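You operate a simulated robot arm through the tools that you are given. There is no shell and no other tool.

You run a simulated two-armed robot. Do the job below in one go: nothing can be reset, and whatever is moved stays where it is left.

JOB
Put the end table's white band on the stack in the stack holder, press it down, then free the stack.
Fine: unlock the holder knob and draw both slides right back; leave the other band and stack.

The check looks at the end state, three seconds after you hand in, the way a careful person would. Anything else that was tipped, shoved, dropped, spilled or broken makes it a failure.

ROBOT AND FRAMES
Two 7-joint arms with fingered hands on one trunk that stands fixed in place. Base frame: the origin is at the foot of the trunk, x ahead of it, y to its left, z up; the work surface is at about z = 0.84. Readings come in m, degrees, newtons and seconds.
The left shoulder is at [0.07, 0.162, 1.321], the right one opposite. With the tool pointing down near the work surface each hand reaches from about 0.1 to 0.8 m from the base axis, measured 20 degrees to its own side. Payload 4 kg a hand.
Tool frame (each hand has its own): the origin (TCP) lies between the finger pads and is the grasp point; the fingertips stand 0.026 m ahead of it; z points along the fingers, y is the line along which they close. The gripper opens to 0.132 m; its body begins 0.073 m behind the TCP. The gripper is a hand of 4 fingers: y runs from the thumb to the fingers, the wrist lies at [0, 0, -0.224] in the tool frame, and closing takes about 1.5 s.
Orientation is told as [roll, pitch, yaw] about the base's x, y, z axes, in that order, counted from this pose: with the fingers straight down and closing along the base's y, the tool's x points along the base's -x, its y along +y and its z along -z.

CONTROLS
- The arms move only by the tool move_arm. It takes "left_targets", "right_targets" or both (then of equal length, played together; a hand with none holds still); each is one flat list of numbers, 7 for each row, row after row: the shift along the base's x, y, z in m, then the turn, a rotation vector about the base's x, y, z in rad, then the closure, from 0 (fully open) to 1 (shut). In form: [x, y, z, ax, ay, az, claw, x, y, z, ax, ay, az, claw, ...]. A call has 1 to 20 rows; each row shifts and turns the commanded pose from where the row before left it. A row lasts 0.2 s, in which the tool goes at most 0.05 m and 8.6 degrees; a call with a longer step from one row to the next is refused whole, and so is a gripper value outside its range. A pose out of reach is approached as far as the arm can. The call stops where the force on the tool passes 80 N (or 10 N more than at its start, if that is more) or the arm is blocked; 0.2 s more then pass. The fingers move at their own pace (about 0.045 m/s each) and stop on an object; they squeeze with about 34 N. The grip force told is the motor's: it shows also when the fingers shut on nothing. Time passes only in rows, and 0.2 s behind the last, so rows that do not move let the fingers close. The reply holds the time, the measured pose of the TCP, the force on the tool along the base axes, the opening and the grip force, in the units named above and with some noise, with the torque about the TCP (base axes, N m) and any sound that the robot's microphone picked up, and new pictures: "show" is both (left out), scene, wrist or none (wrist: the cameras of the hands that moved).
- Cameras (640 x 400 px; columns grow to the right, rows downward): "scene" is now at [0.1357, 0.0245, 1.5267]; the picture's right is [0.25, -0.97, 0.00], its down [-0.62, -0.16, -0.77] and it looks along [0.75, 0.19, -0.64] (base axes); focal length 314 px, centre (320, 200). "left" rides on the left gripper at [-0.073, 0.006, -0.094] in its tool frame; the picture's right is [-0.08, -1.00, 0.00], its down [0.78, -0.06, -0.62] and it looks along [0.61, -0.05, 0.79] (tool axes); focal length 230 px, centre (320, 200). "right" rides on the right gripper at [0.073, 0.006, -0.094] in its tool frame; the picture's right is [-0.08, 1.00, 0.00], its down [-0.79, -0.06, -0.62] and it looks along [-0.61, -0.05, 0.79] (tool axes); focal length 230 px, centre (320, 200). There is no depth. A picture from a camera that has moved, and an enlarged one, comes with that camera's place and axes in the base frame and with its lens. The place of the scene camera against the robot may be out by one fixed shift of up to 0.018 m in any direction.
- raise_lower(by): slides the trunk up (or, below 0, down) by that many m; the arms and the scene camera ride with it, the base frame stays. It gives what a move gives, with no picture.
- set_grasp(shape, hand): the hand has 4 fingers and takes this shape, open, in about a second: jaw (thumb against the fingers, like two jaws); tri (thumb and two fingers); tip (a fingertip pinch); poke (one finger out to press); point (the index stretched); flat (the hand flat); cup (the hand cupped); fist (a fist). The gripper value then closes the fingers along that shape, each until it touches; the sizes above hold for jaw. It gives what a move gives, with no picture.
- aim_head(pan, tilt): turns the head with the scene camera to pan (to the left, within 86 degrees either way) and tilt (down, from -29 to 69), counted from straight ahead of the robot. It gives what a move gives, and a new picture of the scene camera.
- zoom(camera, box): a new picture of the part [left, top, right, bottom] of that camera's present view, enlarged. It takes no simulated time.
- sign_off(): hands the job in; it is judged then, once.

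Nothing tells you positions but the pictures and the camera data. Unless the task says otherwise, let go and move clear before handing in.

The tools are called after "Emit:" by a JSON object that holds its "api" and its "payload". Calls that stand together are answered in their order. move_arm: Moves the arms, as the interface text tells. Its arguments: {"type":"object","properties":{"left_targets":{"type":"array"},"right_targets":{"type":"array"},"show":{"type":"string","enum":["both","scene","wrist","none"]}},"required":[]} The other tools are called the same way: raise_lower (by) moves the trunk up or down; set_grasp (shape, hand) gives the hand a shape; aim_head (pan, tilt) turns the head that bears the scene camera; zoom (camera, box) takes an enlarged picture of a part of a camera's view; sign_off () hands the job in.

At the start:

```text
clock: 0.0
left_tool_pos: [0.5956, 0.3096, 1.1817]
left_ee_rot: [0.0, 0.0, 0.0]
left_force: [-0.3, -0.8, 0.0]
left_moment: [0.0, -0.04, -0.01]
left_gripper_width: 0.132
left_grip_force: 0.0
left_shape: jaw
right_tool_pos: [0.6444, -0.1846, 1.0831]
right_ee_rot: [0.0, 0.0, -0.1]
right_force: [0.4, -0.2, -0.3]
right_moment: [0.01, 0.02, 0.01]
right_gripper_width: 0.1317
right_grip_force: 0.0
right_shape: jaw
trunk travel left (down, up): [-0.8, 0.14]
head pan, tilt (commanded): [14.4, 39.4]
```

scene: 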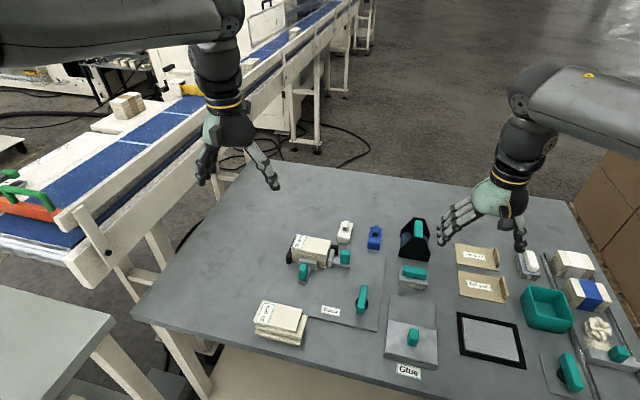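
right: 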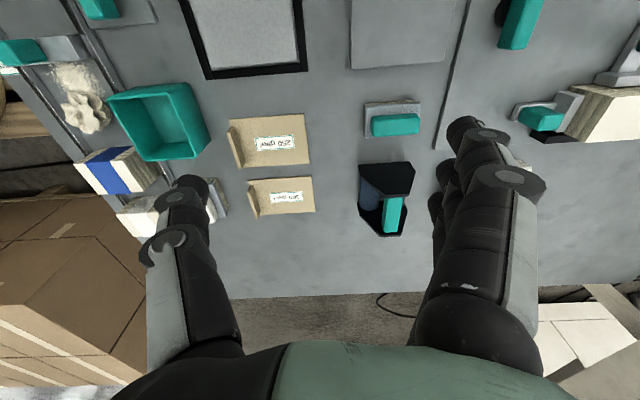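
left: 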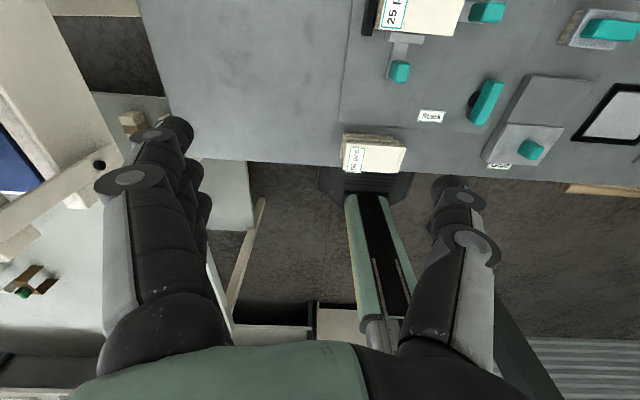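

I see a grey work table with a stack in a holder (left centre), a spare stack in front of it, white and blue small items behind it, and other tools to the right. I'll zoom in before moving anything.

Emit:
{"api": "zoom", "payload": {"camera": "scene", "box": [240, 200, 400, 300]}}

Emit:
{"api": "zoom", "payload": {"camera": "scene", "box": [500, 220, 640, 400]}}

Emit:
{"api": "zoom", "payload": {"camera": "scene", "box": [240, 270, 440, 390]}}

Emit:
{"api": "zoom", "payload": {"camera": "scene", "box": [380, 200, 560, 300]}}

```text
4.00 times, centred on (320, 250) of scene
camera zoom: at [0.1357, 0.0245, 1.5267], right [0.25, -0.97, 0.0], down [-0.62, -0.16, -0.77], along [0.75, 0.19, -0.64], focal length 1256 px, centre (320, 0)
```

zoom: 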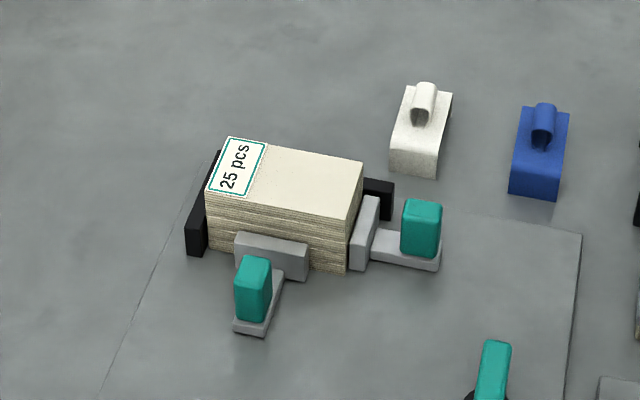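

```text
2.22 times, centred on (570, 310) of scene
camera zoom: at [0.1357, 0.0245, 1.5267], right [0.25, -0.97, 0.0], down [-0.62, -0.16, -0.77], along [0.75, 0.19, -0.64], focal length 698 px, centre (-236, -44)
```

zoom: 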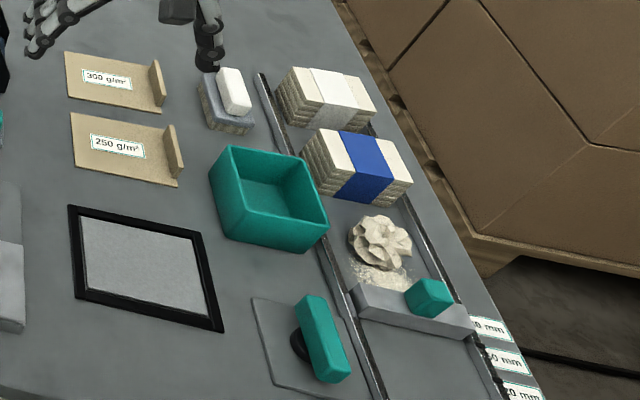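

```text
3.20 times, centred on (340, 330) of scene
camera zoom: at [0.1357, 0.0245, 1.5267], right [0.25, -0.97, 0.0], down [-0.62, -0.16, -0.77], along [0.75, 0.19, -0.64], focal length 1005 px, centre (256, -216)
```

zoom: 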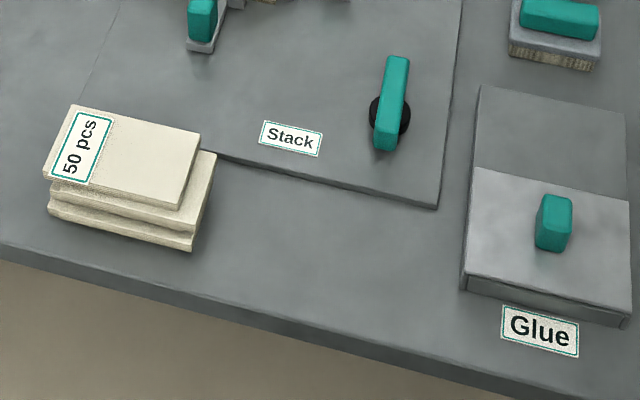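

```text
3.56 times, centred on (470, 250) of scene
camera zoom: at [0.1357, 0.0245, 1.5267], right [0.25, -0.97, 0.0], down [-0.62, -0.16, -0.77], along [0.75, 0.19, -0.64], focal length 1116 px, centre (-213, 22)
```

zoom: 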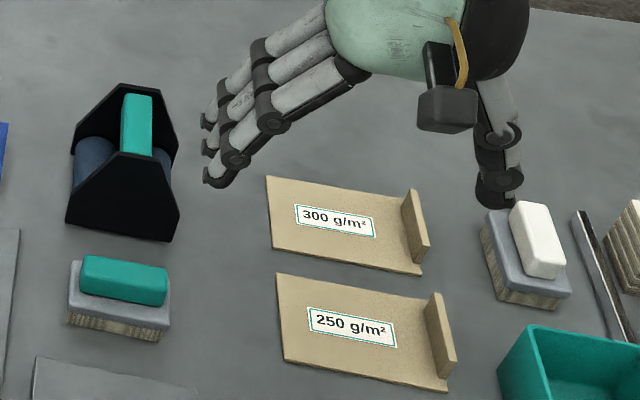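

The white and blue loop-topped pieces by the holder look like the bands, but "end table" could mean another table, so I'll look around with the head first.

Emit:
{"api": "aim_head", "payload": {"pan": 60, "tilt": 40}}

Emit:
{"api": "aim_head", "payload": {"pan": -40, "tilt": 40}}

Emit:
{"api": "aim_head", "payload": {"pan": 20, "tilt": 58}}

```text
clock: 1.1
left_tool_pos: [0.5954, 0.3081, 1.1833]
left_ee_rot: [0.0, 0.0, 0.0]
left_force: [0.4, -0.2, -0.8]
left_moment: [0.01, -0.03, -0.01]
left_gripper_width: 0.1317
left_grip_force: 0.0
left_shape: jaw
right_tool_pos: [0.6448, -0.1853, 1.0823]
right_ee_rot: [0.0, 0.0, -0.1]
right_force: [-0.8, -0.1, -0.1]
right_moment: [-0.02, 0.02, 0.03]
right_gripper_width: 0.1318
right_grip_force: 0.0
right_shape: jaw
trunk travel left (down, up): [-0.8, 0.14]
head pan, tilt (commanded): [60.0, 40.0]
camera scene: at [0.0955, 0.0768, 1.5259], right [0.87, -0.5, 0.0], down [-0.32, -0.56, -0.77], along [0.38, 0.66, -0.64], focal length 314 px, centre (320, 200)
```

scene: 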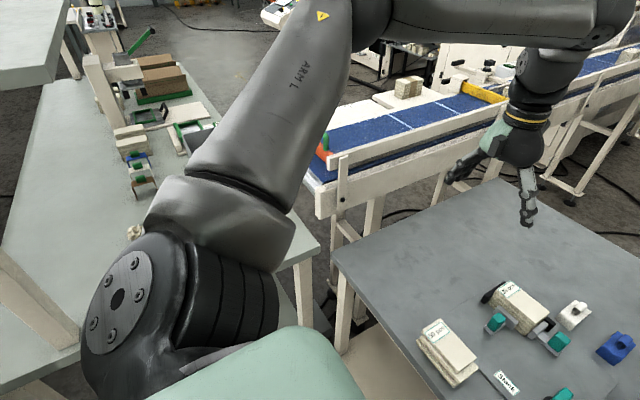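

```text
clock: 2.9
left_tool_pos: [0.5953, 0.309, 1.1824]
left_ee_rot: [-0.1, -0.1, 0.0]
left_force: [0.3, 0.1, 0.4]
left_moment: [0.0, -0.01, 0.01]
left_gripper_width: 0.1319
left_grip_force: 0.1
left_shape: jaw
right_tool_pos: [0.645, -0.1843, 1.0829]
right_ee_rot: [0.0, 0.0, -0.2]
right_force: [0.0, -0.4, 0.0]
right_moment: [-0.02, 0.01, 0.0]
right_gripper_width: 0.1318
right_grip_force: 0.1
right_shape: jaw
trunk travel left (down, up): [-0.8, 0.14]
head pan, tilt (commanded): [-40.0, 40.0]
camera scene: at [0.1181, -0.0514, 1.5259], right [-0.64, -0.77, 0.0], down [-0.49, 0.41, -0.77], along [0.59, -0.49, -0.64], focal length 314 px, centre (320, 200)
```

scene: 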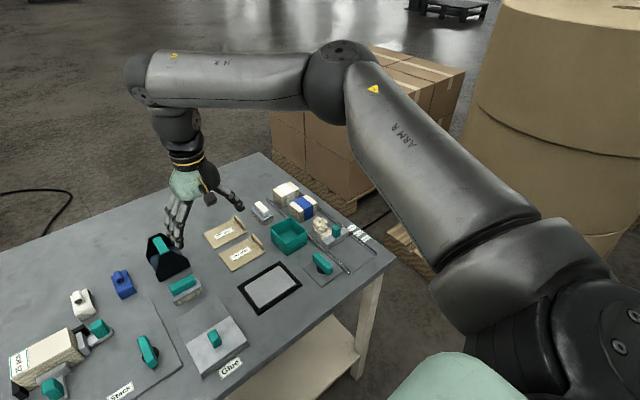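

```text
clock: 4.2
left_tool_pos: [0.5941, 0.3094, 1.1822]
left_ee_rot: [0.0, 0.0, 0.0]
left_force: [0.0, -0.1, -0.1]
left_moment: [-0.02, 0.0, 0.01]
left_gripper_width: 0.132
left_grip_force: 0.1
left_shape: jaw
right_tool_pos: [0.6441, -0.1844, 1.0828]
right_ee_rot: [0.0, -0.1, -0.2]
right_force: [0.0, 0.6, 0.7]
right_moment: [-0.02, 0.01, -0.04]
right_gripper_width: 0.132
right_grip_force: 0.1
right_shape: jaw
trunk travel left (down, up): [-0.8, 0.14]
head pan, tilt (commanded): [20.0, 58.0]
camera scene: at [0.1177, 0.0267, 1.5015], right [0.34, -0.94, 0.0], down [-0.8, -0.29, -0.53], along [0.5, 0.18, -0.85], focal length 314 px, centre (320, 200)
```

scene: 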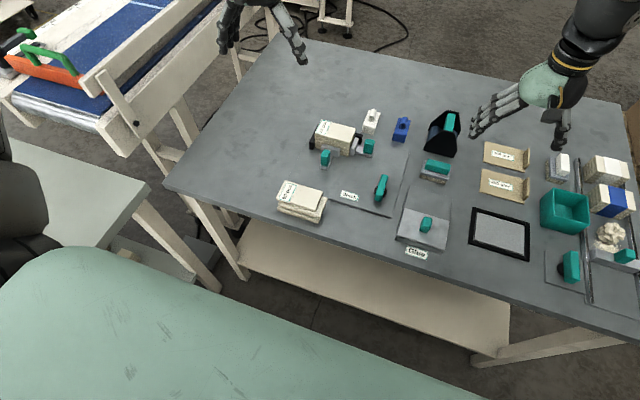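

The long grey table at the end of the conveyor is the end table, and its loose white band sits behind the holder beside the blue one; the other bands I saw are on a far table. I'll take close views to measure positions.

Emit:
{"api": "zoom", "payload": {"camera": "scene", "box": [296, 100, 424, 180]}}

Emit:
{"api": "zoom", "payload": {"camera": "scene", "box": [264, 150, 424, 250]}}

Emit:
{"api": "zoom", "payload": {"camera": "scene", "box": [350, 95, 430, 145]}}

Emit:
{"api": "zoom", "payload": {"camera": "left", "box": [340, 0, 640, 180]}}

```text
5.00 times, centred on (360, 140) of scene
camera zoom: at [0.1177, 0.0267, 1.5015], right [0.34, -0.94, 0.0], down [-0.8, -0.29, -0.53], along [0.5, 0.18, -0.85], focal length 1570 px, centre (120, 500)
```

zoom: 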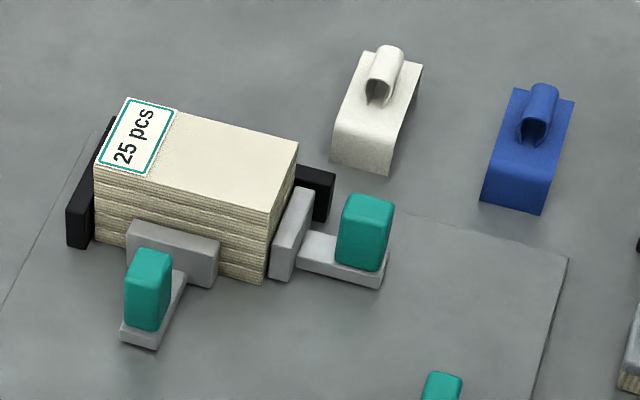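

```text
4.00 times, centred on (344, 200) of scene
camera zoom: at [0.1177, 0.0267, 1.5015], right [0.34, -0.94, 0.0], down [-0.8, -0.29, -0.53], along [0.5, 0.18, -0.85], focal length 1256 px, centre (224, 200)
```

zoom: 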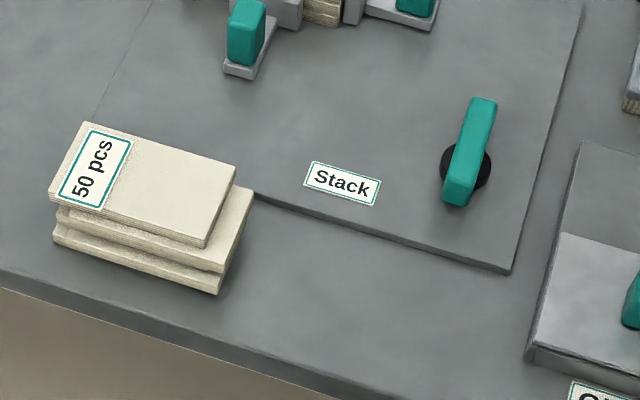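

```text
8.00 times, centred on (390, 120) of scene
camera zoom: at [0.1177, 0.0267, 1.5015], right [0.34, -0.94, 0.0], down [-0.8, -0.29, -0.53], along [0.5, 0.18, -0.85], focal length 2512 px, centre (-240, 840)
```

zoom: 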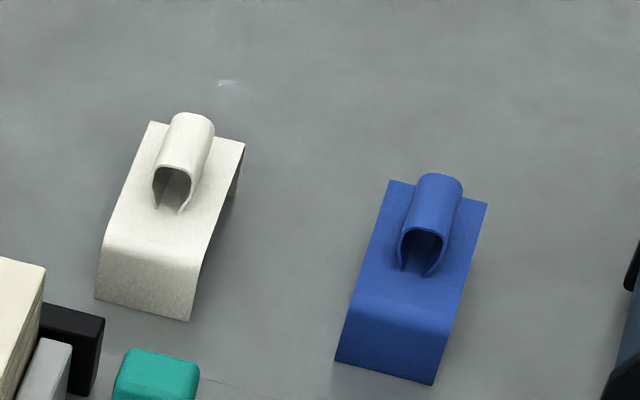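

```text
2.13 times, centred on (490, 90) of left
camera zoom: at [0.6676, 0.3141, 1.2746], right [0.08, -1.0, 0.0], down [-0.78, -0.06, 0.62], along [-0.61, -0.05, -0.79], focal length 491 px, centre (-43, 435)
```

zoom: 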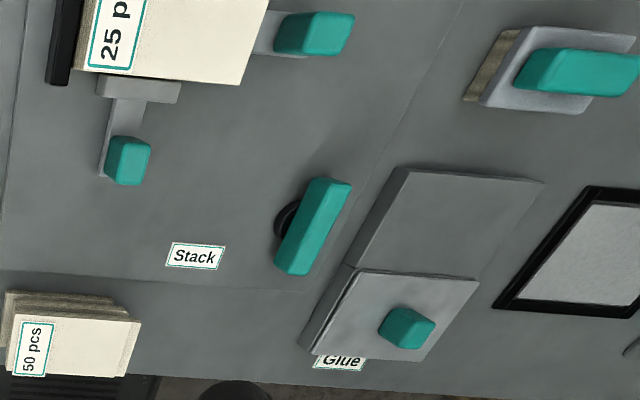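

The stack holder sits near x 0.66–0.71, y 0.14–0.24. The white band is an inverted U near x 0.76–0.82, y 0.10–0.13, with a loop handle on top. I'll raise the right hand so the trunk can go down for reach and a lower view.

Emit:
{"api": "move_arm", "payload": {"right_targets": [0, 0, 0.04, 0, 0, 0, 0, 0, 0, 0.04, 0, 0, 0, 0, 0, 0, 0.04, 0, 0, 0, 0, 0, 0, 0.04, 0, 0, 0, 0, -0.04, -0.02, 0.02, 0, 0, 0, 0, -0.04, -0.02, 0.02, 0, 0, 0, 0], "show": "none"}}

Emit:
{"api": "zoom", "payload": {"camera": "scene", "box": [360, 165, 408, 195]}}

Emit:
{"api": "zoom", "payload": {"camera": "scene", "box": [580, 150, 640, 200]}}

```text
clock: 5.6
left_tool_pos: [0.5933, 0.3064, 1.1847]
left_ee_rot: [0.1, -0.1, 0.0]
left_force: [0.3, -0.5, 0.2]
left_moment: [0.01, -0.05, 0.0]
left_gripper_width: 0.1317
left_grip_force: 0.1
left_shape: jaw
right_tool_pos: [0.5626, -0.2274, 1.2839]
right_ee_rot: [0.0, -0.1, -0.1]
right_force: [-0.1, -0.2, 0.8]
right_moment: [0.01, -0.05, 0.01]
right_gripper_width: 0.1317
right_grip_force: 0.2
right_shape: jaw
trunk travel left (down, up): [-0.8, 0.14]
head pan, tilt (commanded): [20.0, 58.0]
```

```text
13.33 times, centred on (384, 180) of scene
camera zoom: at [0.114, 0.0236, 1.5018], right [0.34, -0.94, 0.0], down [-0.8, -0.29, -0.53], along [0.5, 0.18, -0.85], focal length 4186 px, centre (-533, 467)
```

zoom: 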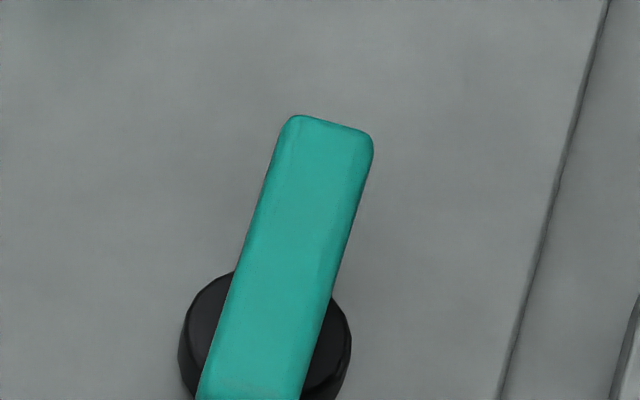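

```text
8.00 times, centred on (610, 175) of scene
camera zoom: at [0.114, 0.0236, 1.5018], right [0.34, -0.94, 0.0], down [-0.8, -0.29, -0.53], along [0.5, 0.18, -0.85], focal length 2512 px, centre (-2000, 400)
```

zoom: 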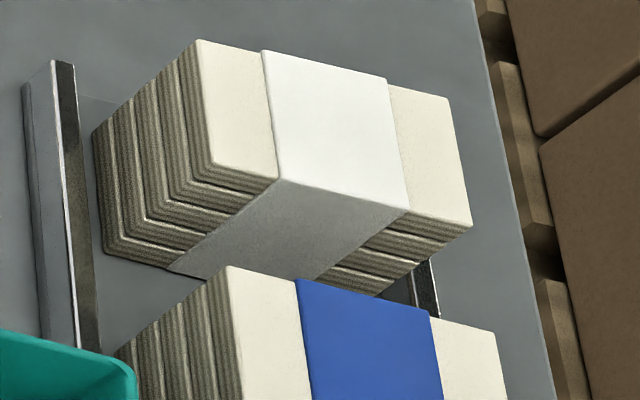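

The right hand is up and clear. The knob is a black disc near (0.574, 0.033) with a teal bar lying along x. Next I lower the trunk for reach and a flatter view.

Emit:
{"api": "raise_lower", "payload": {"by": -0.16}}

Emit:
{"api": "aim_head", "payload": {"pan": 12, "tilt": 42}}

Emit:
{"api": "zoom", "payload": {"camera": "scene", "box": [240, 150, 400, 250]}}

```text
clock: 7.4
left_tool_pos: [0.5956, 0.3082, 1.0222]
left_ee_rot: [0.0, 0.1, 0.0]
left_force: [-1.0, -0.8, -0.3]
left_moment: [-0.03, -0.01, -0.03]
left_gripper_width: 0.1316
left_grip_force: 0.0
left_shape: jaw
right_tool_pos: [0.5665, -0.2258, 1.124]
right_ee_rot: [-0.1, 0.0, 0.0]
right_force: [0.1, 0.6, -0.1]
right_moment: [0.02, 0.0, 0.02]
right_gripper_width: 0.1319
right_grip_force: 0.1
right_shape: jaw
trunk travel left (down, up): [-0.64, 0.3]
head pan, tilt (commanded): [20.0, 58.0]
```

```text
clock: 8.2
left_tool_pos: [0.5957, 0.3086, 1.0229]
left_ee_rot: [0.0, 0.0, 0.0]
left_force: [0.7, 0.7, 0.2]
left_moment: [-0.04, -0.01, -0.01]
left_gripper_width: 0.1319
left_grip_force: 0.1
left_shape: jaw
right_tool_pos: [0.5669, -0.2262, 1.1232]
right_ee_rot: [0.0, 0.0, -0.1]
right_force: [-0.6, 0.3, -0.6]
right_moment: [0.01, 0.02, -0.01]
right_gripper_width: 0.132
right_grip_force: 0.0
right_shape: jaw
trunk travel left (down, up): [-0.64, 0.3]
head pan, tilt (commanded): [12.0, 42.0]
camera scene: at [0.1346, 0.0206, 1.3629], right [0.21, -0.98, 0.0], down [-0.66, -0.14, -0.74], along [0.73, 0.15, -0.67], focal length 314 px, centre (320, 200)
```

scene: 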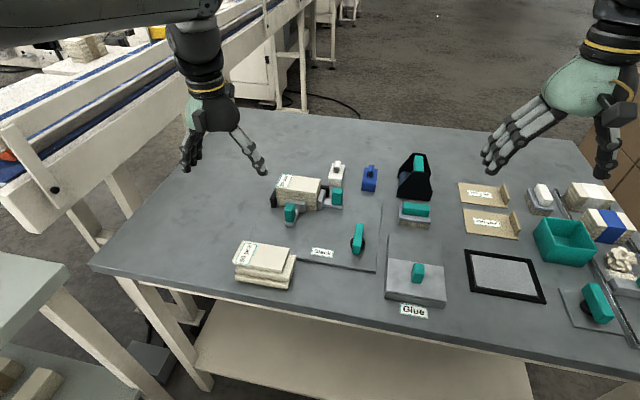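

```text
4.00 times, centred on (320, 200) of scene
camera zoom: at [0.1346, 0.0206, 1.3629], right [0.21, -0.98, 0.0], down [-0.66, -0.14, -0.74], along [0.73, 0.15, -0.67], focal length 1256 px, centre (320, 200)
```

zoom: 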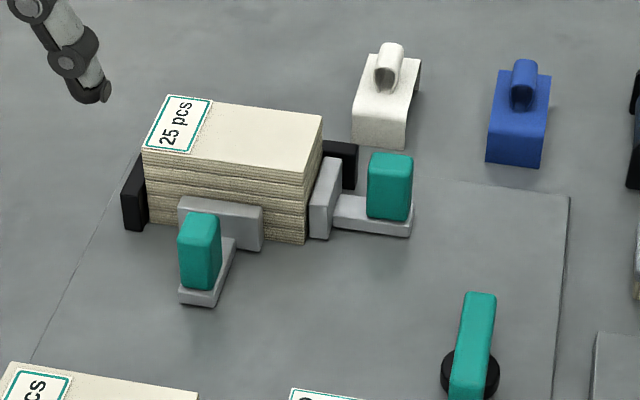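

The lower view shows the holder parts well. I'll zoom in closer to measure the heights of the stack, plates, band and knob.

Emit:
{"api": "zoom", "payload": {"camera": "scene", "box": [268, 170, 348, 220]}}

Emit:
{"api": "zoom", "payload": {"camera": "scene", "box": [316, 150, 396, 200]}}

Emit:
{"api": "zoom", "payload": {"camera": "scene", "box": [320, 212, 400, 262]}}

Emit:
{"api": "zoom", "payload": {"camera": "scene", "box": [160, 90, 280, 190]}}

```text
8.00 times, centred on (308, 195) of scene
camera zoom: at [0.1346, 0.0206, 1.3629], right [0.21, -0.98, 0.0], down [-0.66, -0.14, -0.74], along [0.73, 0.15, -0.67], focal length 2512 px, centre (416, 240)
```

zoom: 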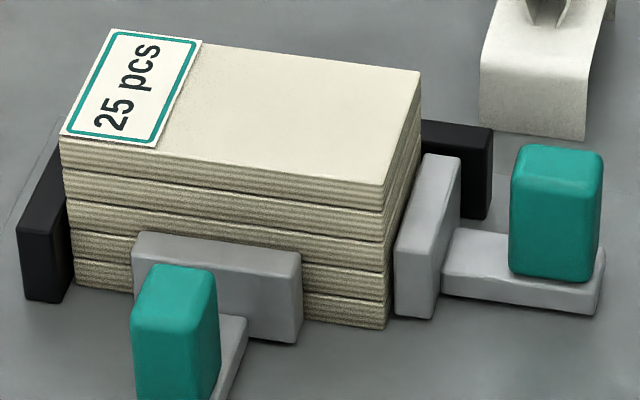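

```text
8.00 times, centred on (356, 175) of scene
camera zoom: at [0.1346, 0.0206, 1.3629], right [0.21, -0.98, 0.0], down [-0.66, -0.14, -0.74], along [0.73, 0.15, -0.67], focal length 2512 px, centre (32, 400)
```

zoom: 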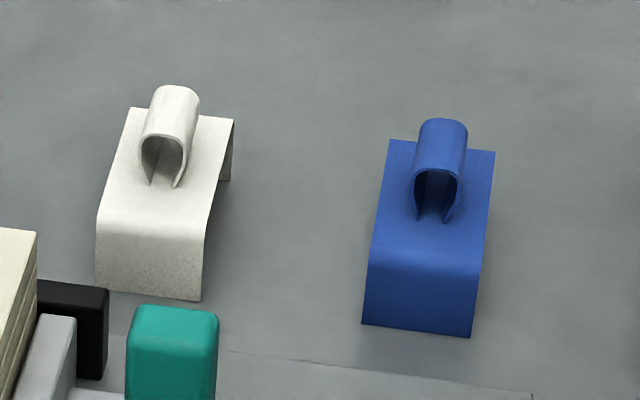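

```text
8.00 times, centred on (360, 237) of scene
camera zoom: at [0.1346, 0.0206, 1.3629], right [0.21, -0.98, 0.0], down [-0.66, -0.14, -0.74], along [0.73, 0.15, -0.67], focal length 2512 px, centre (0, -96)
```

zoom: 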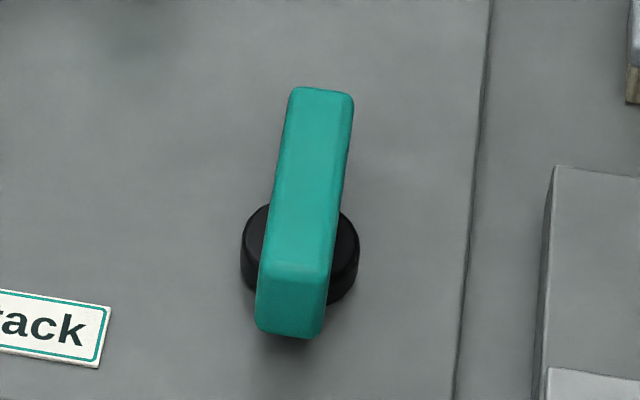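

```text
4.00 times, centred on (220, 140) of scene
camera zoom: at [0.1346, 0.0206, 1.3629], right [0.21, -0.98, 0.0], down [-0.66, -0.14, -0.74], along [0.73, 0.15, -0.67], focal length 1256 px, centre (720, 440)
```

zoom: 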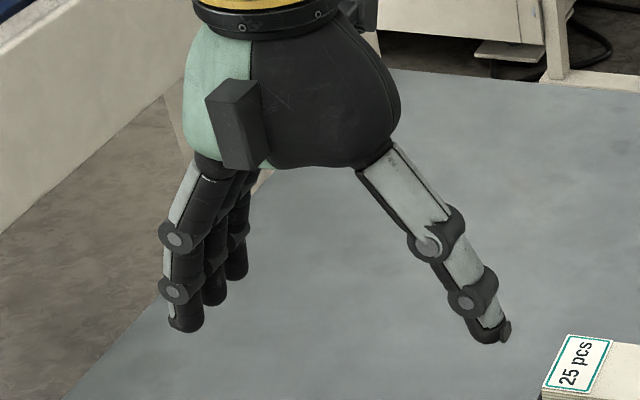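

The stack measures about 0.053 × 0.096 m with its top at z≈0.900. The band stands about 0.03 m high with a loop about 0.015 m wide on top. Before grasping I'll test how the left hand's fingers close in free air.

Emit:
{"api": "move_arm", "payload": {"left_targets": [0, 0, 0, 0, 0, 0, 1, 0, 0, 0, 0, 0, 0, 1, 0, 0, 0, 0, 0, 0, 1, 0, 0, 0, 0, 0, 0, 1, 0, 0, 0, 0, 0, 0, 1, 0, 0, 0, 0, 0, 0, 1, 0, 0, 0, 0, 0, 0, 1, 0, 0, 0, 0, 0, 0, 1], "show": "wrist"}}

Emit:
{"api": "zoom", "payload": {"camera": "scene", "box": [160, 90, 280, 190]}}

Emit:
{"api": "set_grasp", "payload": {"shape": "tip", "hand": "left"}}

Emit:
{"api": "zoom", "payload": {"camera": "scene", "box": [160, 90, 280, 190]}}

Emit:
{"api": "zoom", "payload": {"camera": "left", "box": [0, 0, 640, 400]}}

Emit:
{"api": "move_arm", "payload": {"left_targets": [0, 0, 0, 0, 0, 0, 1, 0, 0, 0, 0, 0, 0, 1, 0, 0, 0, 0, 0, 0, 1, 0, 0, 0, 0, 0, 0, 1, 0, 0, 0, 0, 0, 0, 1, 0, 0, 0, 0, 0, 0, 1, 0, 0, 0, 0, 0, 0, 1, 0, 0, 0, 0, 0, 0, 1], "show": "wrist"}}

Emit:
{"api": "zoom", "payload": {"camera": "scene", "box": [160, 90, 280, 190]}}

```text
clock: 10.0
left_tool_pos: [0.5947, 0.3093, 1.0233]
left_ee_rot: [0.0, -0.1, 0.0]
left_force: [0.5, -0.2, -1.3]
left_moment: [-0.01, 0.04, 0.02]
left_gripper_width: 0.0
left_grip_force: 17.9
left_shape: jaw
right_tool_pos: [0.5658, -0.2266, 1.1232]
right_ee_rot: [-0.1, -0.1, 0.0]
right_force: [0.0, 0.3, -0.3]
right_moment: [-0.02, 0.02, -0.02]
right_gripper_width: 0.1319
right_grip_force: 0.0
right_shape: jaw
trunk travel left (down, up): [-0.64, 0.3]
head pan, tilt (commanded): [12.0, 42.0]
camera left: at [0.6675, 0.3141, 1.1147], right [0.08, -1.0, 0.0], down [-0.78, -0.06, 0.62], along [-0.61, -0.05, -0.79], focal length 230 px, centre (320, 200)
```

left: 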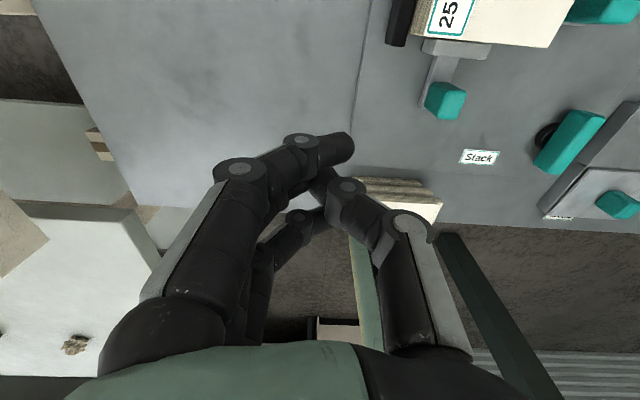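

```text
4.00 times, centred on (220, 140) of scene
camera zoom: at [0.1346, 0.0206, 1.3629], right [0.21, -0.98, 0.0], down [-0.65, -0.14, -0.74], along [0.73, 0.15, -0.67], focal length 1256 px, centre (720, 440)
```

zoom: 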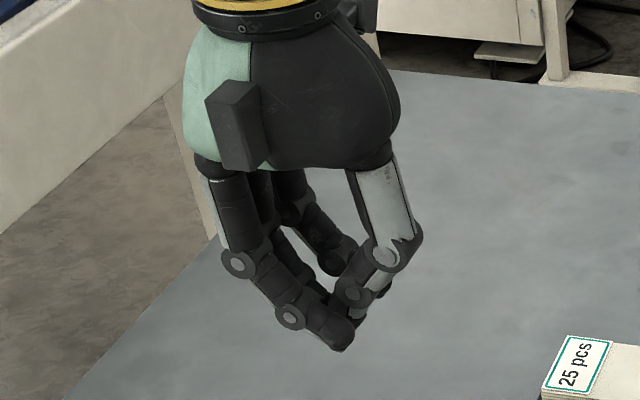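

```text
clock: 10.9
left_tool_pos: [0.5954, 0.3085, 1.0232]
left_ee_rot: [0.0, 0.0, 0.0]
left_force: [0.2, -0.1, 0.3]
left_moment: [0.02, 0.01, 0.03]
left_gripper_width: 0.1317
left_grip_force: 0.0
left_shape: tip
right_tool_pos: [0.5669, -0.225, 1.1236]
right_ee_rot: [0.0, 0.1, -0.1]
right_force: [0.3, -0.6, -0.3]
right_moment: [-0.02, 0.02, 0.01]
right_gripper_width: 0.1322
right_grip_force: 0.0
right_shape: jaw
trunk travel left (down, up): [-0.64, 0.3]
head pan, tilt (commanded): [12.0, 42.0]
```

```text
4.00 times, centred on (220, 140) of scene
camera zoom: at [0.1346, 0.0206, 1.3629], right [0.21, -0.98, 0.0], down [-0.65, -0.14, -0.74], along [0.73, 0.15, -0.67], focal length 1256 px, centre (720, 440)
```

zoom: 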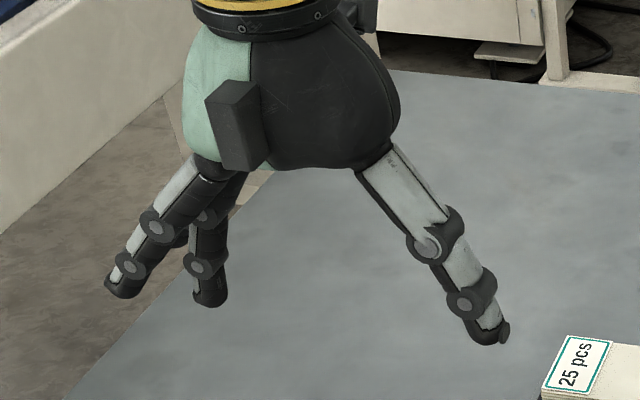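

```text
1.00 times, centred on (320, 200) of left (not enlarged: the box is as wide or as high as the picture)
camera zoom: at [0.6675, 0.3141, 1.1147], right [0.08, -1.0, 0.0], down [-0.78, -0.06, 0.62], along [-0.61, -0.05, -0.79], focal length 230 px, centre (320, 200)
```

zoom: 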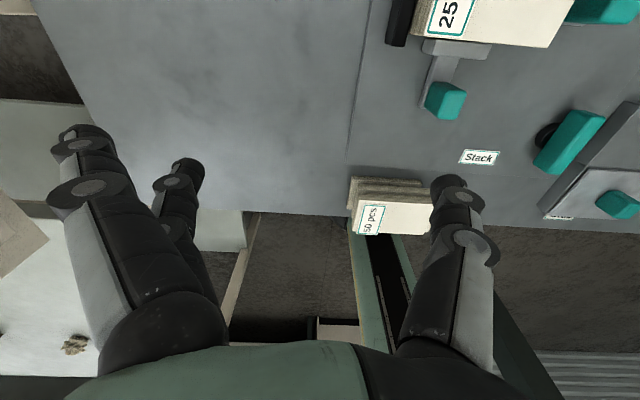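

```text
clock: 12.7
left_tool_pos: [0.5948, 0.3095, 1.0223]
left_ee_rot: [0.0, -0.1, -0.1]
left_force: [-0.8, -1.1, -0.1]
left_moment: [0.02, -0.03, 0.03]
left_gripper_width: 0.0002
left_grip_force: 18.2
left_shape: tip
right_tool_pos: [0.5673, -0.2255, 1.1237]
right_ee_rot: [0.0, -0.1, -0.1]
right_force: [-0.7, 0.2, 0.4]
right_moment: [0.01, -0.02, 0.0]
right_gripper_width: 0.1315
right_grip_force: 0.0
right_shape: jaw
trunk travel left (down, up): [-0.64, 0.3]
head pan, tilt (commanded): [12.0, 42.0]
camera left: at [0.6675, 0.3141, 1.1147], right [0.08, -1.0, 0.0], down [-0.78, -0.06, 0.62], along [-0.61, -0.05, -0.79], focal length 230 px, centre (320, 200)
```

left: 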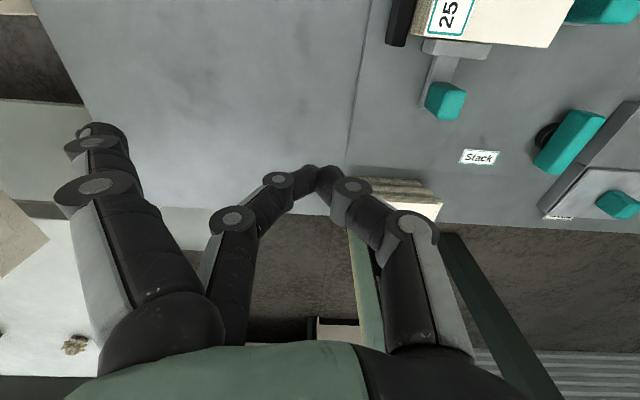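

```text
4.00 times, centred on (220, 140) of scene
camera zoom: at [0.1346, 0.0206, 1.3629], right [0.21, -0.98, 0.0], down [-0.65, -0.14, -0.74], along [0.73, 0.15, -0.67], focal length 1256 px, centre (720, 440)
```

zoom: 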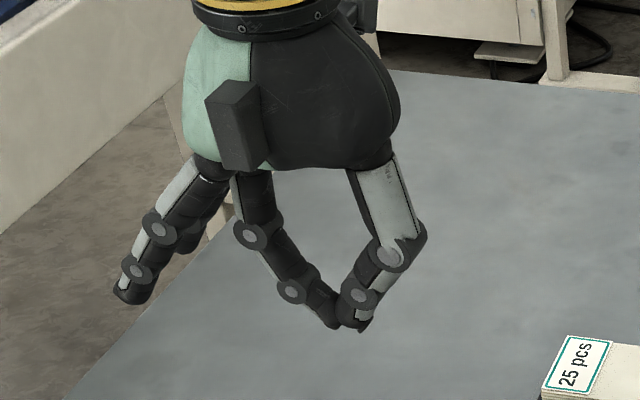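

The "tip" shape gives a clean thumb–finger pinch. The scene camera seems slightly shifted against the hand, so I'll check it against the left wrist camera.

Emit:
{"api": "zoom", "payload": {"camera": "left", "box": [380, 0, 540, 100]}}

Emit:
{"api": "zoom", "payload": {"camera": "left", "box": [480, 80, 640, 180]}}

Emit:
{"api": "zoom", "payload": {"camera": "scene", "box": [200, 140, 264, 180]}}

```text
4.00 times, centred on (460, 50) of left
camera zoom: at [0.6675, 0.3141, 1.1147], right [0.08, -1.0, 0.0], down [-0.78, -0.06, 0.62], along [-0.61, -0.05, -0.79], focal length 920 px, centre (-240, 800)
```

zoom: 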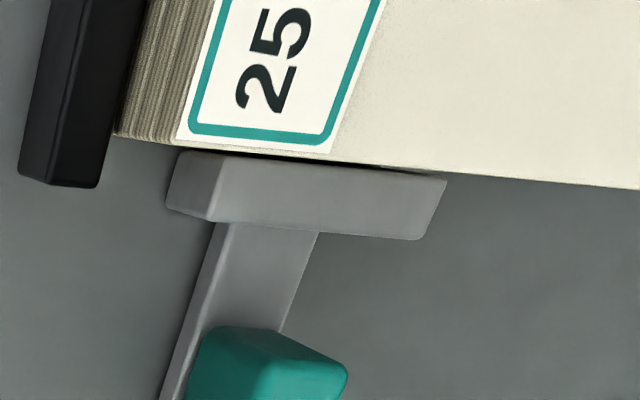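

```text
4.00 times, centred on (560, 130) of left
camera zoom: at [0.6675, 0.3141, 1.1147], right [0.08, -1.0, 0.0], down [-0.78, -0.06, 0.62], along [-0.61, -0.05, -0.79], focal length 920 px, centre (-640, 480)
```

zoom: 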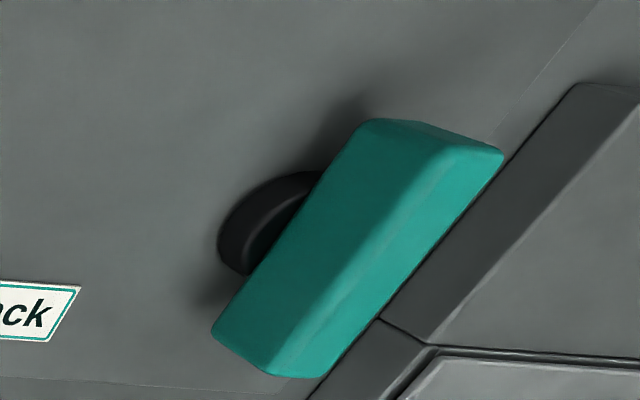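

```text
10.00 times, centred on (232, 160) of scene
camera zoom: at [0.1346, 0.0206, 1.3629], right [0.21, -0.98, 0.0], down [-0.65, -0.14, -0.74], along [0.73, 0.15, -0.67], focal length 3139 px, centre (1200, 600)
```

zoom: 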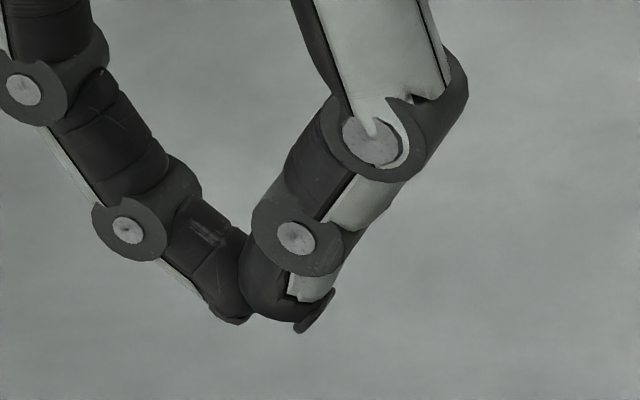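

The two cameras disagree by about a centimetre in height. I'll settle it by touching the bare table lightly with the pinched left fingertips, straight below where the hand is now.

Emit:
{"api": "move_arm", "payload": {"left_targets": [0, 0, -0.03, 0, 0, 0, 1, 0, 0, -0.03, 0, 0, 0, 1, 0, 0, -0.03, 0, 0, 0, 1, 0, 0, -0.03, 0, 0, 0, 1, 0, 0, -0.004, 0, 0, 0, 1, 0, 0, -0.004, 0, 0, 0, 1], "show": "both"}}

Emit:
{"api": "zoom", "payload": {"camera": "scene", "box": [180, 150, 340, 250]}}

```text
clock: 14.1
left_tool_pos: [0.5949, 0.3092, 0.8939]
left_ee_rot: [-0.1, -0.1, 0.0]
left_force: [0.1, 0.6, 0.8]
left_moment: [0.05, 0.02, 0.06]
left_gripper_width: 0.0001
left_grip_force: 33.3
left_shape: tip
right_tool_pos: [0.5666, -0.2246, 1.1239]
right_ee_rot: [-0.1, 0.1, 0.0]
right_force: [0.1, 0.0, -0.3]
right_moment: [0.0, 0.01, 0.02]
right_gripper_width: 0.132
right_grip_force: 0.0
right_shape: jaw
trunk travel left (down, up): [-0.64, 0.3]
head pan, tilt (commanded): [12.0, 42.0]
camera scene: at [0.1349, 0.0208, 1.3629], right [0.21, -0.98, 0.0], down [-0.65, -0.14, -0.74], along [0.73, 0.15, -0.67], focal length 314 px, centre (320, 200)
camera left: at [0.667, 0.3143, 0.985], right [0.08, -1.0, 0.0], down [-0.78, -0.06, 0.62], along [-0.62, -0.05, -0.79], focal length 230 px, centre (320, 200)
```

scene: 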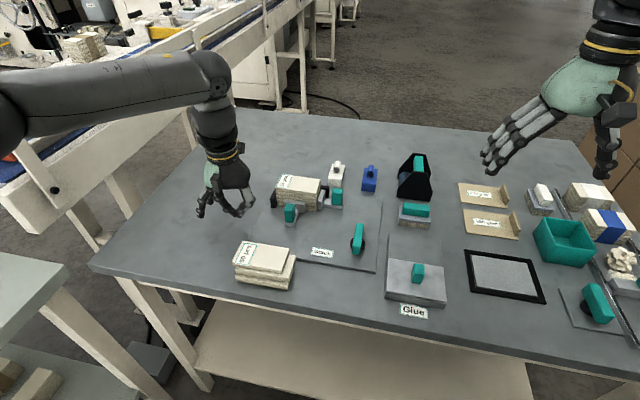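
left: 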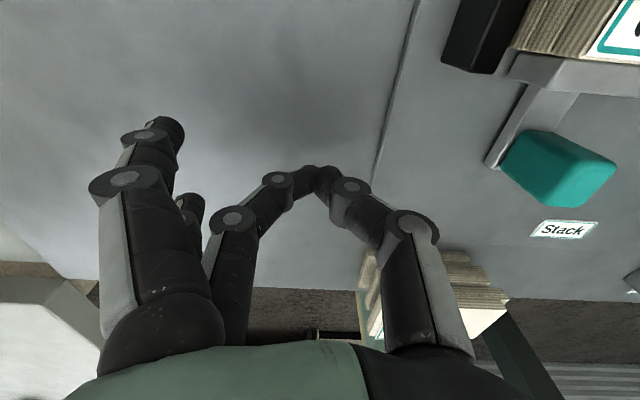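

```text
4.00 times, centred on (260, 200) of scene
camera zoom: at [0.1349, 0.0208, 1.3629], right [0.21, -0.98, 0.0], down [-0.65, -0.14, -0.74], along [0.73, 0.15, -0.67], focal length 1256 px, centre (560, 200)
```

zoom: 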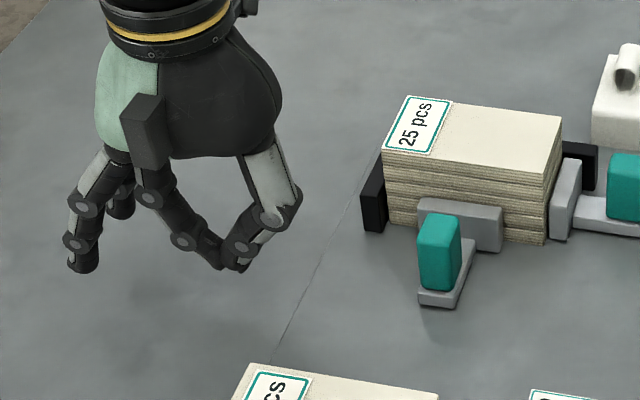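

Fingertips are still above the table. I'll grab a wrist zoom here to triangulate the stack's height from the two wrist-camera heights, then keep going down gently.

Emit:
{"api": "zoom", "payload": {"camera": "left", "box": [480, 0, 640, 100]}}

Emit:
{"api": "move_arm", "payload": {"left_targets": [0, 0, -0.004, 0, 0, 0, 1, 0, 0, -0.004, 0, 0, 0, 1, 0, 0, -0.004, 0, 0, 0, 1], "show": "none"}}

```text
4.00 times, centred on (560, 50) of left
camera zoom: at [0.667, 0.3143, 0.985], right [0.08, -1.0, 0.0], down [-0.78, -0.06, 0.62], along [-0.62, -0.05, -0.79], focal length 920 px, centre (-640, 800)
```

zoom: 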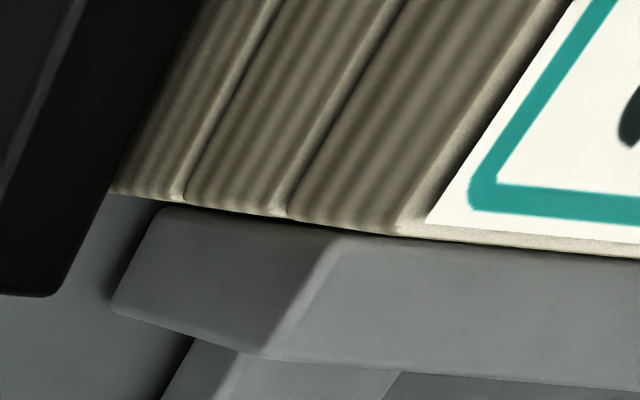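

```text
clock: 14.9
left_tool_pos: [0.5942, 0.3079, 0.8828]
left_ee_rot: [0.0, 0.0, 0.0]
left_force: [0.2, 0.2, -0.9]
left_moment: [0.0, 0.02, 0.04]
left_gripper_width: 0.0001
left_grip_force: 34.2
left_shape: tip
right_tool_pos: [0.5665, -0.2258, 1.1231]
right_ee_rot: [0.0, 0.0, -0.2]
right_force: [0.3, 0.1, -0.4]
right_moment: [0.02, 0.03, -0.03]
right_gripper_width: 0.132
right_grip_force: 0.1
right_shape: jaw
trunk travel left (down, up): [-0.64, 0.3]
head pan, tilt (commanded): [12.0, 42.0]
```

Triangulation puts the stack top at z≈0.905 and its front face at x≈0.665. I'll keep easing down in small steps until I feel the table.

Emit:
{"api": "move_arm", "payload": {"left_targets": [0, 0, -0.003, 0, 0, 0, 1, 0, 0, -0.003, 0, 0, 0, 1], "show": "none"}}

Emit:
{"api": "move_arm", "payload": {"left_targets": [0, 0, -0.003, 0, 0, 0, 1], "show": "none"}}

Emit:
{"api": "move_arm", "payload": {"left_targets": [0, 0, -0.003, 0, 0, 0, 1], "show": "none"}}

```text
clock: 15.5
left_tool_pos: [0.5947, 0.3096, 0.8761]
left_ee_rot: [0.0, 0.0, 0.0]
left_force: [0.0, 0.0, 0.3]
left_moment: [0.03, 0.01, -0.01]
left_gripper_width: 0.0
left_grip_force: 34.1
left_shape: tip
right_tool_pos: [0.5665, -0.2254, 1.1232]
right_ee_rot: [0.0, 0.0, -0.1]
right_force: [0.4, -0.1, -0.3]
right_moment: [-0.01, 0.0, 0.01]
right_gripper_width: 0.1319
right_grip_force: 0.1
right_shape: jaw
trunk travel left (down, up): [-0.64, 0.3]
head pan, tilt (commanded): [12.0, 42.0]
```

```text
clock: 15.9
left_tool_pos: [0.5936, 0.3098, 0.8716]
left_ee_rot: [0.0, 0.0, 0.0]
left_force: [-0.9, -0.2, -0.2]
left_moment: [-0.01, -0.01, 0.0]
left_gripper_width: 0.0001
left_grip_force: 34.2
left_shape: tip
right_tool_pos: [0.5667, -0.2242, 1.124]
right_ee_rot: [0.0, 0.0, 0.0]
right_force: [-1.4, 0.2, 0.4]
right_moment: [-0.02, -0.01, 0.0]
right_gripper_width: 0.132
right_grip_force: 0.0
right_shape: jaw
trunk travel left (down, up): [-0.64, 0.3]
head pan, tilt (commanded): [12.0, 42.0]
```

```text
clock: 16.3
left_tool_pos: [0.5939, 0.3095, 0.8707]
left_ee_rot: [0.0, 0.0, 0.0]
left_force: [-0.3, -0.8, 0.1]
left_moment: [0.02, 0.03, -0.01]
left_gripper_width: 0.0
left_grip_force: 34.1
left_shape: tip
right_tool_pos: [0.567, -0.225, 1.1228]
right_ee_rot: [0.1, 0.0, -0.1]
right_force: [0.3, -1.0, -0.5]
right_moment: [0.0, 0.01, 0.01]
right_gripper_width: 0.132
right_grip_force: 0.0
right_shape: jaw
trunk travel left (down, up): [-0.64, 0.3]
head pan, tilt (commanded): [12.0, 42.0]
```

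No contact yet with fingertips near z≈0.845. I'll continue in 2 mm steps.

Emit:
{"api": "move_arm", "payload": {"left_targets": [0, 0, -0.002, 0, 0, 0, 1], "show": "none"}}

Emit:
{"api": "move_arm", "payload": {"left_targets": [0, 0, -0.002, 0, 0, 0, 1], "show": "none"}}

Emit:
{"api": "move_arm", "payload": {"left_targets": [0, 0, -0.002, 0, 0, 0, 1], "show": "scene"}}

Emit:
{"api": "zoom", "payload": {"camera": "scene", "box": [190, 170, 270, 220]}}

```text
clock: 16.7
left_tool_pos: [0.5949, 0.3095, 0.8692]
left_ee_rot: [0.0, 0.0, 0.0]
left_force: [0.1, 0.2, 1.0]
left_moment: [0.01, 0.01, 0.01]
left_gripper_width: 0.0
left_grip_force: 34.3
left_shape: tip
right_tool_pos: [0.5658, -0.2253, 1.124]
right_ee_rot: [0.0, 0.1, -0.2]
right_force: [-0.3, -1.1, 0.0]
right_moment: [-0.01, 0.01, -0.03]
right_gripper_width: 0.132
right_grip_force: 0.1
right_shape: jaw
trunk travel left (down, up): [-0.64, 0.3]
head pan, tilt (commanded): [12.0, 42.0]
```

```text
clock: 17.1
left_tool_pos: [0.595, 0.3103, 0.8689]
left_ee_rot: [0.1, -0.1, 0.0]
left_force: [-3.0, 2.2, 9.0]
left_moment: [0.06, 0.09, 0.01]
left_gripper_width: 0.0
left_grip_force: 33.8
left_shape: tip
right_tool_pos: [0.565, -0.2253, 1.1257]
right_ee_rot: [0.0, -0.1, 0.0]
right_force: [-0.3, 0.7, 0.8]
right_moment: [-0.01, 0.04, -0.03]
right_gripper_width: 0.1321
right_grip_force: 0.0
right_shape: jaw
trunk travel left (down, up): [-0.64, 0.3]
head pan, tilt (commanded): [12.0, 42.0]
```

```text
clock: 17.5
left_tool_pos: [0.5948, 0.3092, 0.8674]
left_ee_rot: [0.0, -0.4, 0.0]
left_force: [-0.4, 5.4, 21.4]
left_moment: [0.2, 0.05, -0.01]
left_gripper_width: 0.0
left_grip_force: 34.2
left_shape: tip
right_tool_pos: [0.5636, -0.2248, 1.1248]
right_ee_rot: [0.0, -0.2, 0.0]
right_force: [1.4, 0.2, -0.3]
right_moment: [0.01, -0.02, -0.03]
right_gripper_width: 0.1316
right_grip_force: 0.0
right_shape: jaw
trunk travel left (down, up): [-0.64, 0.3]
head pan, tilt (commanded): [12.0, 42.0]
camera scene: at [0.1318, 0.0202, 1.3635], right [0.21, -0.98, 0.0], down [-0.65, -0.14, -0.74], along [0.73, 0.15, -0.67], focal length 314 px, centre (320, 200)
```

scene: 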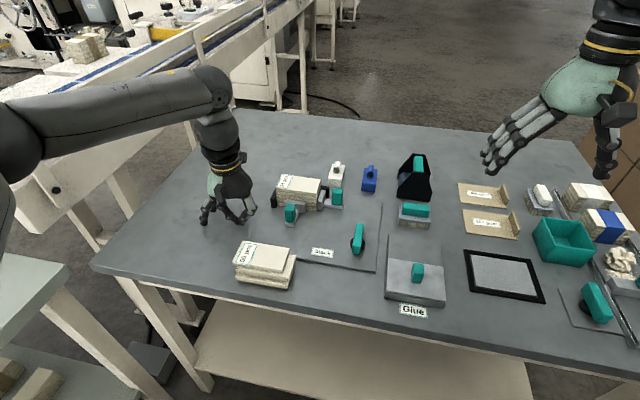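

```text
8.00 times, centred on (230, 195) of scene
camera zoom: at [0.1318, 0.0202, 1.3635], right [0.21, -0.98, 0.0], down [-0.65, -0.14, -0.74], along [0.73, 0.15, -0.67], focal length 2512 px, centre (1040, 240)
```

zoom: 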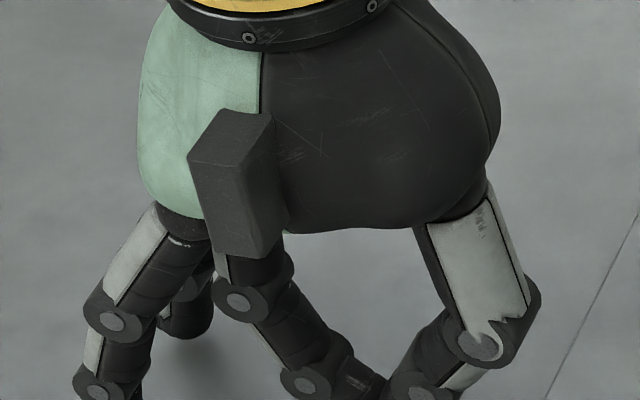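

Contact comes at TCP z≈0.869, so the table is near z≈0.842 and the pinched fingertips sit about 0.027 ahead of the TCP. Now I lift, part the fingers slightly, and carry the left hand over to the band at about (0.80, 0.116).

Emit:
{"api": "move_arm", "payload": {"left_targets": [0, 0, 0.04, 0, 0, 0, 1, 0, 0, 0.04, 0, 0, 0, 0.65, 0, 0, 0.04, 0, 0, 0, 0.65, 0, 0, 0.04, 0, 0, 0, 0.65, 0.025, -0.024, 0, 0, 0, 0, 0.65, 0.025, -0.024, 0, 0, 0, 0, 0.65, 0.025, -0.024, 0, 0, 0, 0, 0.65, 0.025, -0.024, 0, 0, 0, 0, 0.65, 0.025, -0.024, 0, 0, 0, 0, 0.65, 0.025, -0.024, 0, 0, 0, 0, 0.65, 0.025, -0.024, 0, 0, 0, 0, 0.65, 0.025, -0.024, 0, 0, 0, 0, 0.65], "show": "both"}}

```text
clock: 20.1
left_tool_pos: [0.698, 0.161, 1.0187]
left_ee_rot: [0.0, -0.1, 0.0]
left_force: [0.4, -0.6, 0.0]
left_moment: [0.02, 0.01, 0.0]
left_gripper_width: 0.0457
left_grip_force: 0.0
left_shape: tip
left hand out of reach, approached as far as the arm can: row 9, 10, 11, 12
right_tool_pos: [0.5658, -0.2282, 1.1239]
right_ee_rot: [0.1, 0.0, -0.1]
right_force: [0.4, 0.5, 0.5]
right_moment: [0.02, -0.02, -0.02]
right_gripper_width: 0.1321
right_grip_force: 0.0
right_shape: jaw
trunk travel left (down, up): [-0.64, 0.3]
head pan, tilt (commanded): [12.0, 42.0]
camera scene: at [0.1344, 0.0182, 1.363], right [0.21, -0.98, 0.0], down [-0.65, -0.14, -0.74], along [0.73, 0.16, -0.67], focal length 314 px, centre (320, 200)
camera left: at [0.7705, 0.1653, 1.1113], right [0.08, -1.0, 0.0], down [-0.79, -0.06, 0.62], along [-0.61, -0.05, -0.79], focal length 230 px, centre (320, 200)
```

scene: 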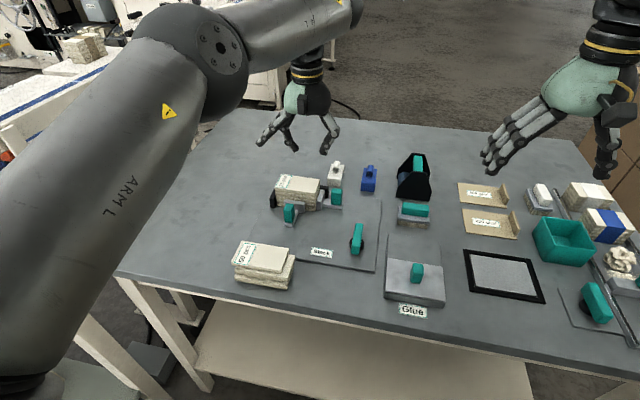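
left: 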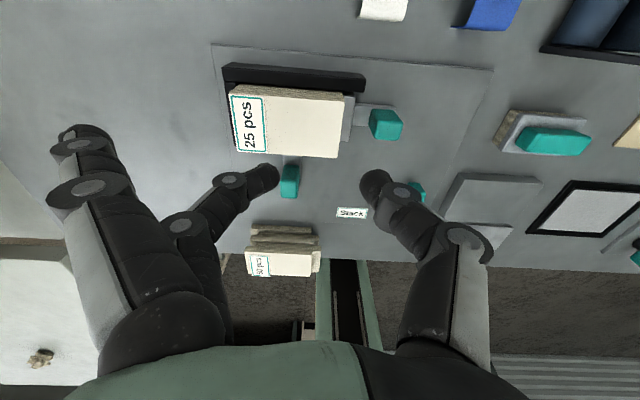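

The arm runs out of reach with the tool pointing straight down. I'll tilt the fingers forward by about 25° about the y axis, which brings the wrist back toward the robot.

Emit:
{"api": "move_arm", "payload": {"left_targets": [0, 0, 0, 0, -0.145, 0, 0.65, 0, 0, 0, 0, -0.145, 0, 0.65, 0, 0, 0, 0, -0.145, 0, 0.65, 0, 0, 0, 0, 0, 0, 0.65], "show": "both"}}

```text
clock: 21.1
left_tool_pos: [0.6984, 0.1631, 1.0203]
left_ee_rot: [0.0, -25.0, 0.0]
left_force: [-0.3, 0.6, 1.5]
left_moment: [0.01, -0.01, 0.0]
left_gripper_width: 0.0459
left_grip_force: 0.1
left_shape: tip
right_tool_pos: [0.5653, -0.2253, 1.1232]
right_ee_rot: [0.1, 0.1, 0.0]
right_force: [-1.0, -0.5, 0.2]
right_moment: [-0.04, -0.01, -0.03]
right_gripper_width: 0.1317
right_grip_force: 0.1
right_shape: jaw
trunk travel left (down, up): [-0.64, 0.3]
head pan, tilt (commanded): [12.0, 42.0]
camera scene: at [0.1346, 0.0204, 1.363], right [0.21, -0.98, 0.0], down [-0.65, -0.14, -0.74], along [0.73, 0.15, -0.67], focal length 314 px, centre (320, 200)
camera left: at [0.7227, 0.1679, 1.1344], right [0.07, -1.0, 0.03], down [-0.97, -0.06, 0.23], along [-0.22, -0.05, -0.97], focal length 230 px, centre (320, 200)
```

scene: 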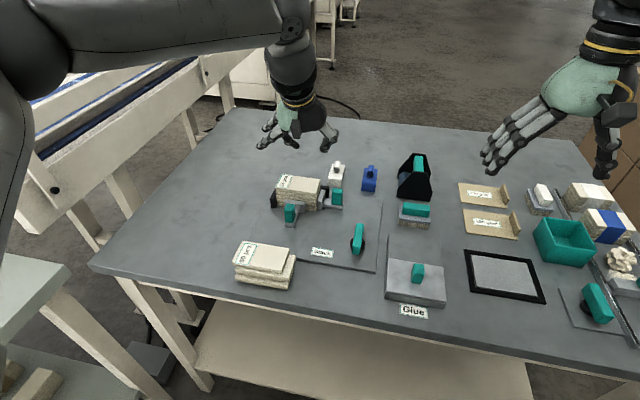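
left: 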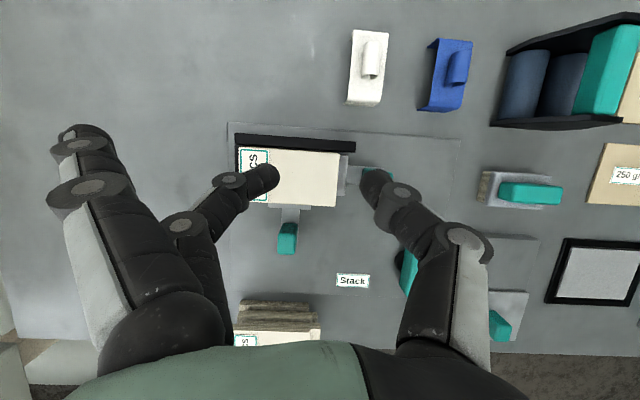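

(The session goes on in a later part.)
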